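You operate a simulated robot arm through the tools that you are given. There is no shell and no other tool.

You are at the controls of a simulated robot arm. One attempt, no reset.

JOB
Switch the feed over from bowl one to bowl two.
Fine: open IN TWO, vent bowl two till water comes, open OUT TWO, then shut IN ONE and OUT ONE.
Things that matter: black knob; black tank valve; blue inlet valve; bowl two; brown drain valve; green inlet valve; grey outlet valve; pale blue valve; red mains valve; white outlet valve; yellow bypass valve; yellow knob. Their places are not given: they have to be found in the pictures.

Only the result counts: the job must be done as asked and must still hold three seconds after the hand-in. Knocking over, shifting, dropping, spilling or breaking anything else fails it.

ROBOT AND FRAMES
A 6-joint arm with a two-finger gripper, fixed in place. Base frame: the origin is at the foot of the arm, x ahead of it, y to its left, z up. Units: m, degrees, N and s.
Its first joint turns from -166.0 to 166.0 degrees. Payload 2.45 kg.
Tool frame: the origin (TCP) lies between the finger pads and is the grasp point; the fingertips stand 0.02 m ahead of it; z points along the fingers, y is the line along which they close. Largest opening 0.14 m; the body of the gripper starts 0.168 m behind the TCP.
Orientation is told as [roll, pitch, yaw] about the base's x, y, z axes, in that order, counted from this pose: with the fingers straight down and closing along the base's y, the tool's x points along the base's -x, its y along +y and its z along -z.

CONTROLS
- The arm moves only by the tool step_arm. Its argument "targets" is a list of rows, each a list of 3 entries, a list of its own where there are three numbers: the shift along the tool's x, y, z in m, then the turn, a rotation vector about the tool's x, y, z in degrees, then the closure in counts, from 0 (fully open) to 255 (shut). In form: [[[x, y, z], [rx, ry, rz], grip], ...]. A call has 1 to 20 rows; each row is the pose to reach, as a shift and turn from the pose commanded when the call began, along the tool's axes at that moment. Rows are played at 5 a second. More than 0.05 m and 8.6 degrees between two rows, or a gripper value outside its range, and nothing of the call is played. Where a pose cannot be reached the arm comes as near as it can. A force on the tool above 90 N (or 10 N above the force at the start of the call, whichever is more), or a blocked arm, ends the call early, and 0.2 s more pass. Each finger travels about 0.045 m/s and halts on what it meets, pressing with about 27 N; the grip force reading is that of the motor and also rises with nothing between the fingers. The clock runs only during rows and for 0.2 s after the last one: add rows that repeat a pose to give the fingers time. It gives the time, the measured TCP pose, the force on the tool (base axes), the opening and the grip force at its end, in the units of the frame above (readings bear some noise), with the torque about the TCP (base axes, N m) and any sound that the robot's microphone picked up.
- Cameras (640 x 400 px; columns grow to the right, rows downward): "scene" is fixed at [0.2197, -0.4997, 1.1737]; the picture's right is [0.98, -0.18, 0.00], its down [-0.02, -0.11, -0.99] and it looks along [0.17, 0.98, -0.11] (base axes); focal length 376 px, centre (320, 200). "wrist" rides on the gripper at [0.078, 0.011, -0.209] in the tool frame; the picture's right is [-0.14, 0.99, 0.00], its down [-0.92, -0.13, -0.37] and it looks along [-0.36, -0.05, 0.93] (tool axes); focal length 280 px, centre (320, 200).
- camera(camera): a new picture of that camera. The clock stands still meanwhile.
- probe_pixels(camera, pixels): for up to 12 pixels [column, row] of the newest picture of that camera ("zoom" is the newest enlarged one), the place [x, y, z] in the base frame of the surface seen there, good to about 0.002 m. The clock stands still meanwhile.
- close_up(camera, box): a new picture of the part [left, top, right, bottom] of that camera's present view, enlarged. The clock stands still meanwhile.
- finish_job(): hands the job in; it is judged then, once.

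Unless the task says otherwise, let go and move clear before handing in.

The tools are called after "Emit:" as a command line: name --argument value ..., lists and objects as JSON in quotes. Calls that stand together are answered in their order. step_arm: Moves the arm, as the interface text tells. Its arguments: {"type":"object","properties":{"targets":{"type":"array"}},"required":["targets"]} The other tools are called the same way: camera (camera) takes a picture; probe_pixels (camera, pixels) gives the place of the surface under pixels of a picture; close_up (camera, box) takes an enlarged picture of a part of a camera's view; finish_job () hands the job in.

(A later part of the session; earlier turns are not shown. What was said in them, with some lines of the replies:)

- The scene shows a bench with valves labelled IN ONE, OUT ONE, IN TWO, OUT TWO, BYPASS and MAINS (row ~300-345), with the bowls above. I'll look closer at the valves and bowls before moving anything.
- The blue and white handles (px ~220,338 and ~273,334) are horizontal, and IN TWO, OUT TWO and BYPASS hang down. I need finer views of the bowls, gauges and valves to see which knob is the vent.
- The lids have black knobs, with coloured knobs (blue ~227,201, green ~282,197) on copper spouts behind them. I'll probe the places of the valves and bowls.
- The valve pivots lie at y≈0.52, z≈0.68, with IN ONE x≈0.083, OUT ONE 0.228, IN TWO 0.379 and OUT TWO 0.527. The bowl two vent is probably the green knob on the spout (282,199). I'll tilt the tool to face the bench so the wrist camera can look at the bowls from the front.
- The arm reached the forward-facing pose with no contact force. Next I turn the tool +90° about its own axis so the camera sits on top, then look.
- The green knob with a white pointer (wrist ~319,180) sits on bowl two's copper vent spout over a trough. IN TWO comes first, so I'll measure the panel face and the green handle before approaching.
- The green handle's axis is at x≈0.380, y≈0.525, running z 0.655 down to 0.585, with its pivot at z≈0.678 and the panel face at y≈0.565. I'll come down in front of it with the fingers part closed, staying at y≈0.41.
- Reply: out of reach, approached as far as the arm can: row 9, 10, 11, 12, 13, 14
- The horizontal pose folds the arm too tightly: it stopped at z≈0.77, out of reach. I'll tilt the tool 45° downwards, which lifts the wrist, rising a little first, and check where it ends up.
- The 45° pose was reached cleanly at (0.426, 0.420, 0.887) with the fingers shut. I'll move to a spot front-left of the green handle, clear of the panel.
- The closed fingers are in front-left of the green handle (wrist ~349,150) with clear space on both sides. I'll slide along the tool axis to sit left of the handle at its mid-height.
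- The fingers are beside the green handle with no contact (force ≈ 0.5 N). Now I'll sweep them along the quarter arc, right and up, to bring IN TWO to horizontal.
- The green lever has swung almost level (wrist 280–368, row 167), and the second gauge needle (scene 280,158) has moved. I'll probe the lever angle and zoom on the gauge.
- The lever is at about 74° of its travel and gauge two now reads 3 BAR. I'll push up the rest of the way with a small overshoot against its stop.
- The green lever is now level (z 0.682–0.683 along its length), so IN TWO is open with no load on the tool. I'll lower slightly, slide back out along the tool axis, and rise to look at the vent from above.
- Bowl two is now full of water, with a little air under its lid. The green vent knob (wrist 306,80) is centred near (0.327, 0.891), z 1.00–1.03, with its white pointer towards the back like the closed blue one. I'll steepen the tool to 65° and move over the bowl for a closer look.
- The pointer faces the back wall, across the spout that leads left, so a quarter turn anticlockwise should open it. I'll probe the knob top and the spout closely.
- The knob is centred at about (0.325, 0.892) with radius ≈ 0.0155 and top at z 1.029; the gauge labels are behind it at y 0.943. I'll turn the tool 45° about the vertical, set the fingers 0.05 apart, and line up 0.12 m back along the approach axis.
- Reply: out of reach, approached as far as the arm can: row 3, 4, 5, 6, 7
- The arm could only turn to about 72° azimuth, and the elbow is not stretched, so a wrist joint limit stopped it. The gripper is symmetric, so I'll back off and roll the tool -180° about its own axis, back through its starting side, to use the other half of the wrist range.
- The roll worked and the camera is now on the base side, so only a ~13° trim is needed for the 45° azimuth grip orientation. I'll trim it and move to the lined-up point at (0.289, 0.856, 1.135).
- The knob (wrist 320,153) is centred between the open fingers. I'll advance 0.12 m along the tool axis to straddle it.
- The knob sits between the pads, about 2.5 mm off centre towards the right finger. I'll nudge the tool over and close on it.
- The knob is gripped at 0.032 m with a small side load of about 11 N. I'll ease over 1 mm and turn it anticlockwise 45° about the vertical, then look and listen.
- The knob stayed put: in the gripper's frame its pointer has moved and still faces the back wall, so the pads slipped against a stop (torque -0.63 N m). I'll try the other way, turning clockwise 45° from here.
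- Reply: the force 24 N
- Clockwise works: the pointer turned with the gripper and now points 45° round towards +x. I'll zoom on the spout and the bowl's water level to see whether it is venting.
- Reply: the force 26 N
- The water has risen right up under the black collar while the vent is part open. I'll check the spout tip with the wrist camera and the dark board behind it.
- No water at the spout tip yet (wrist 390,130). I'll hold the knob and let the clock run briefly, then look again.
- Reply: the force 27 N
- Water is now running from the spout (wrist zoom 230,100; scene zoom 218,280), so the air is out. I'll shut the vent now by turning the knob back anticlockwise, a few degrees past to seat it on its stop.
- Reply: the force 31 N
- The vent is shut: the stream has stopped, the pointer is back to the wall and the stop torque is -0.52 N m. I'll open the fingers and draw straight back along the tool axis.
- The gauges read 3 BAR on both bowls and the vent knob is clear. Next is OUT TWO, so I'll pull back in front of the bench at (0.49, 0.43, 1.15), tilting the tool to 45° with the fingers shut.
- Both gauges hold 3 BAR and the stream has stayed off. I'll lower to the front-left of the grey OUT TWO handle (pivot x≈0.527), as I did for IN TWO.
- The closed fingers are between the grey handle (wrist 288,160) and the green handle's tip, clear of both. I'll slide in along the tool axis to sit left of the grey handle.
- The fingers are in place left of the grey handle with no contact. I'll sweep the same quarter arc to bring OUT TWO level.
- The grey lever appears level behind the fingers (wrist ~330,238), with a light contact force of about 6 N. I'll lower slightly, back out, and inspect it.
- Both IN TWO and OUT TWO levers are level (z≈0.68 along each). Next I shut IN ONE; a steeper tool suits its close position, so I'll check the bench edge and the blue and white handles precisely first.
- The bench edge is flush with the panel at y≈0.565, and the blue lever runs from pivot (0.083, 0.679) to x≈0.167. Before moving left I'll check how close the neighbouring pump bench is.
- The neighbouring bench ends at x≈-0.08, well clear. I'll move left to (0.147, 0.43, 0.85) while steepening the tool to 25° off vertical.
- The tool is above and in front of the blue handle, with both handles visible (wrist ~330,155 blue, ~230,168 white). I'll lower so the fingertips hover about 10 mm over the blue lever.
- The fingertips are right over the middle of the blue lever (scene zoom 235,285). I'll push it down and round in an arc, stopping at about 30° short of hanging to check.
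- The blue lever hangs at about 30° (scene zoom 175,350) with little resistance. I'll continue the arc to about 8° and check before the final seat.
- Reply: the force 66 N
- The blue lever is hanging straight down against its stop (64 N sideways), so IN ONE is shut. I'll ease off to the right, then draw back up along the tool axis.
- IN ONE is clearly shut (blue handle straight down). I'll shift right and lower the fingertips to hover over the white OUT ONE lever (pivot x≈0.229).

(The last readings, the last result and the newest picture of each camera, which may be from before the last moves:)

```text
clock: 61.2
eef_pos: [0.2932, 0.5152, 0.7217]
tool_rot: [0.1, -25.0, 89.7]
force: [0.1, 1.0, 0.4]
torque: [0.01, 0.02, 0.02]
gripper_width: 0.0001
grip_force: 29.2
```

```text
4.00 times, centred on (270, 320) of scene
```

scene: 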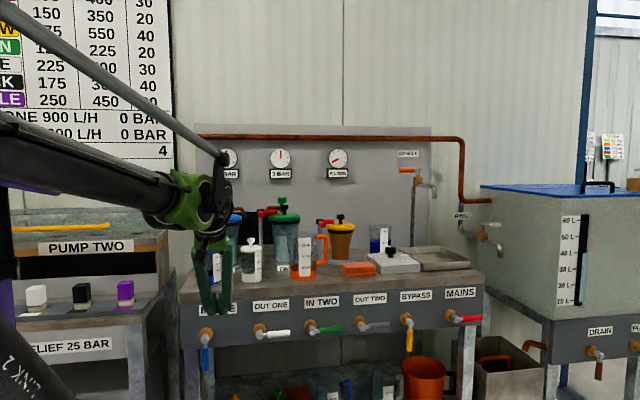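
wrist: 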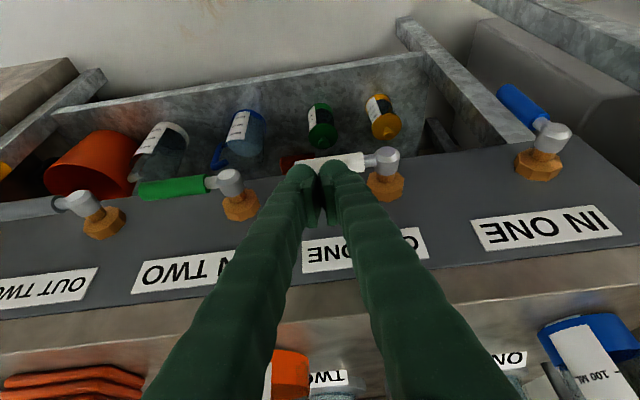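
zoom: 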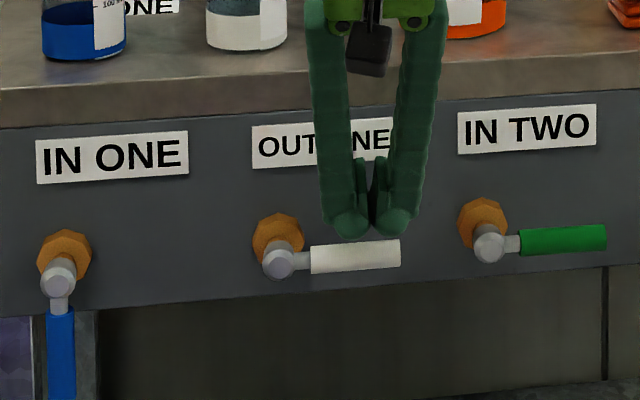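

The fingertips hover over the white lever exactly as they did over the blue one. I'll run the same arc to push OUT ONE down to its stop.

Emit:
step_arm --targets '[[[0.0036, 0, 0.0078], [0, 0, 0], 255], [[0.0073, 0, 0.0157], [0, 0, 0], 255], [[0.0103, -0.0019, 0.022], [0, 0, 0], 255], [[0.0132, -0.0038, 0.0284], [0, 0, 0], 255], [[0.0165, -0.0037, 0.0353], [0, 0, 0], 255], [[0.0197, -0.0034, 0.0422], [0, 0, 0], 255], [[0.0229, -0.0011, 0.0491], [0, 0, 0], 255], [[0.0261, 0.0015, 0.056], [0, 0, 0], 255], [[0.0291, 0.006, 0.0623], [0, 0, 0], 255], [[0.032, 0.0107, 0.0686], [0, 0, 0], 255], [[0.0344, 0.0173, 0.0738], [0, 0, 0], 255], [[0.0368, 0.0239, 0.0789], [0, 0, 0], 255], [[0.0385, 0.0285, 0.0824], [0, 0, 0], 255], [[0.0393, 0.0315, 0.0841], [0, 0, 0], 255], [[0.0393, 0.0315, 0.0841], [0, 0, 0], 255]]'

Emit:
camera --camera "wrist"

Emit:
close_up --camera "scene" --box '[210, 280, 330, 380]'

```text
clock: 64.4
eef_pos: [0.2643, 0.5151, 0.6294]
tool_rot: [0.1, -25.0, 89.7]
force: [26.6, -1.3, 5.9]
torque: [0.07, 0.56, -0.18]
gripper_width: 0.0001
grip_force: 28.7
```

```text
taken
```

wrist: 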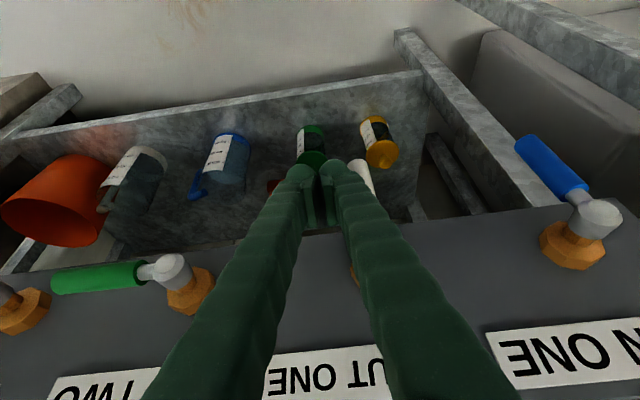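

```text
4.00 times, centred on (270, 330) of scene
```

zoom: 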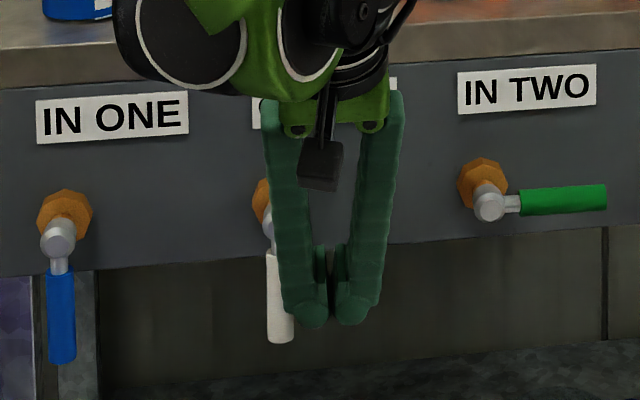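

The white lever hangs straight down with 27 N against its stop, so OUT ONE is shut. I'll ease off to the right, retreat along the tool axis, and check everything.

Emit:
step_arm --targets '[[[0, -0.006, 0], [0, 0, 0], 255], [[0, -0.014, 0], [0, 0, 0], 255], [[0, -0.014, -0.04], [0, 0, 0], 255], [[0, -0.014, -0.08], [0, 0, 0], 255], [[0, -0.014, -0.12], [0, 0, 0], 255], [[0, -0.014, -0.16], [0, 0, 0], 255], [[0, -0.014, -0.2], [0, 0, 0], 255], [[0.02, -0.014, -0.24], [0, 0, 0], 255], [[0.04, -0.014, -0.28], [0, 0, 0], 255], [[0.06, -0.014, -0.32], [0, 0, 0], 255], [[0.08, -0.014, -0.36], [0, 0, 0], 255], [[0.1, -0.014, -0.4], [0, 0, 0], 255], [[0.12, -0.014, -0.44], [0, 0, 0], 255], [[0.14, -0.014, -0.48], [0, 0, 0], 255], [[0.14, -0.014, -0.48], [0, 0, 0], 255]]'

Emit:
camera --camera "scene"

Emit:
close_up --camera "scene" --box '[190, 280, 350, 380]'

Emit:
camera --camera "wrist"

```text
clock: 67.6
eef_pos: [0.275, 0.1845, 1.0071]
tool_rot: [0.2, -25.0, 89.7]
force: [-0.4, 0.2, -0.7]
torque: [-0.02, -0.01, -0.07]
gripper_width: 0.0001
grip_force: 28.8
```

```text
taken
```

scene: 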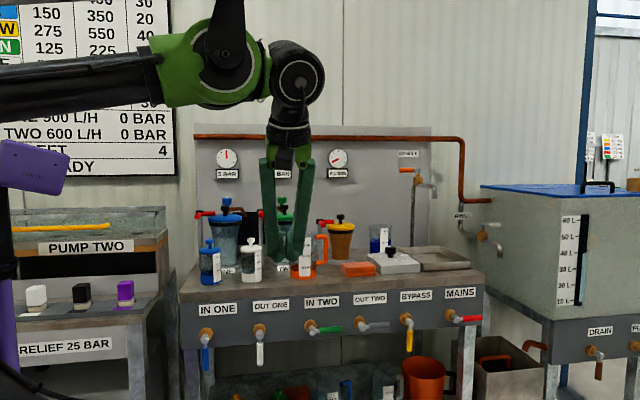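

```text
4.00 times, centred on (270, 330) of scene
```

zoom: 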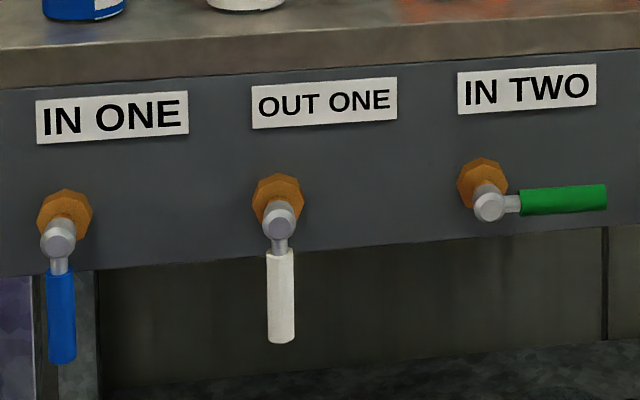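

```text
taken
```

wrist: 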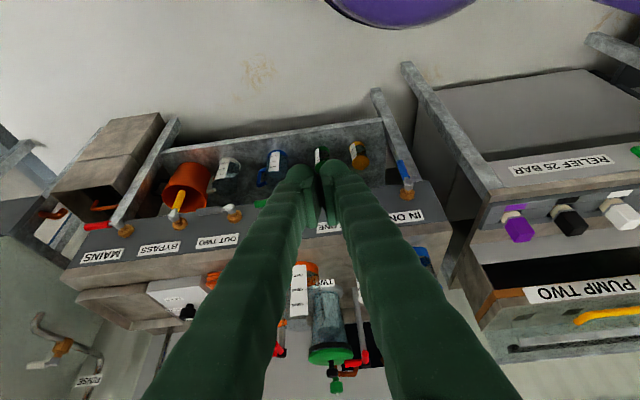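

IN ONE and OUT ONE hang shut and IN TWO is level. I'll move the arm aside to verify the vent, bowl two, the gauges and OUT TWO before handing in.

Emit:
step_arm --targets '[[[0, -0.04, -0.03], [0, 0, 0], 255], [[0, -0.08, -0.06], [0, 0, 0], 255], [[0, -0.12, -0.09], [0, 0, 0], 255], [[0, -0.16, -0.12], [0, 0, 0], 255], [[0, -0.2, -0.15], [0, 0, 0], 255], [[0, -0.24, -0.18], [0, 0, 0], 255], [[0, -0.28, -0.2], [0, 0, 0], 255], [[0, -0.32, -0.2], [0, 0, 0], 255], [[0, -0.32, -0.2], [0, 0, 0], 255]]'

Emit:
camera --camera "scene"

Emit:
close_up --camera "scene" --box '[200, 140, 360, 240]'

Emit:
close_up --camera "scene" --box '[200, 190, 360, 290]'

Emit:
close_up --camera "scene" --box '[190, 280, 350, 380]'

Emit:
close_up --camera "scene" --box '[330, 280, 490, 380]'

```text
clock: 69.6
eef_pos: [0.5936, 0.097, 1.1859]
tool_rot: [0.1, -24.9, 89.7]
force: [-0.4, -0.5, 0.2]
torque: [0.03, 0.0, -0.01]
gripper_width: 0.0
grip_force: 29.2
```

```text
taken
```

scene: 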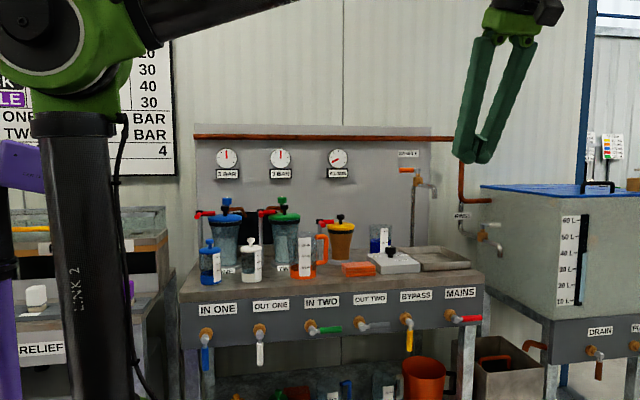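

```text
4.00 times, centred on (280, 190) of scene
```

zoom: 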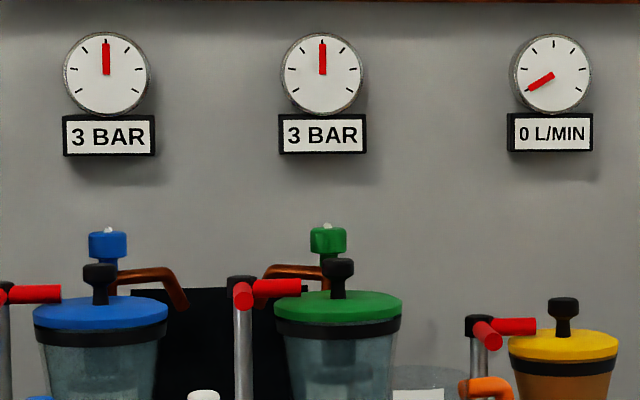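

```text
4.00 times, centred on (280, 240) of scene
```

zoom: 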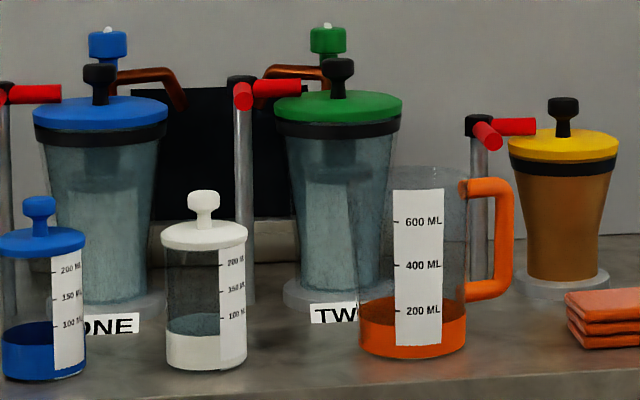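

```text
4.00 times, centred on (270, 330) of scene
```

zoom: 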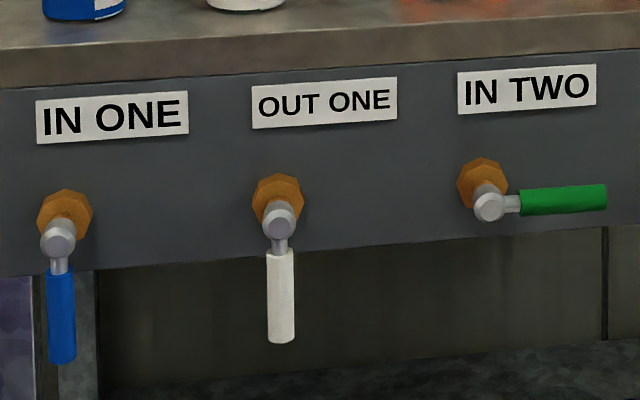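

```text
4.00 times, centred on (410, 330) of scene
```

zoom: 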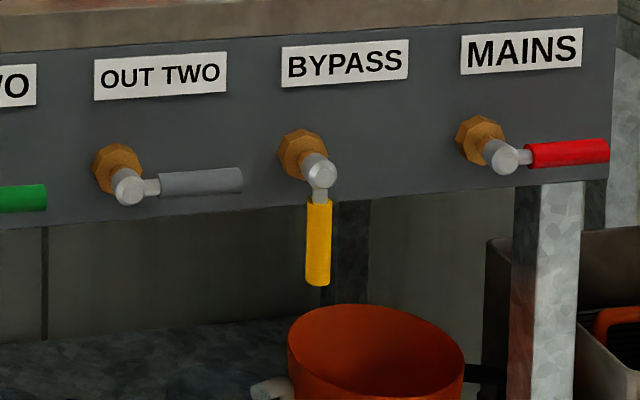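

All checks agree. IN TWO and OUT TWO are level, IN ONE and OUT ONE hang down, and BYPASS and MAINS are untouched. Bowl two is full at 3 BAR, its vent is shut with no stream, and the arm is clear, so I'm handing the job in.

Emit:
finish_job

```text
The job is handed in.
```

The feed is switched from bowl one to bowl two, and I've handed the job in; no verdict came back with the hand-in.

- **IN TWO:** opened first, and the bowl two gauge rose from 0 to 3 BAR.
- **Vent on bowl two:** opened at the green knob until water ran from its spout, then shut again. The stream stopped and stayed off.
- **OUT TWO:** opened.
- **IN ONE, then OUT ONE:** both shut; each handle hangs straight down against its stop.

In the last pictures bowl two was full and nothing on the bench looked moved or spilled. BYPASS and MAINS were not touched, and the arm is clear of everything. Bowl one's gauge still shows 3 BAR, which I take to be pressure trapped between its two shut valves. The flow gauge reads 0 L/MIN, as it did at the start.
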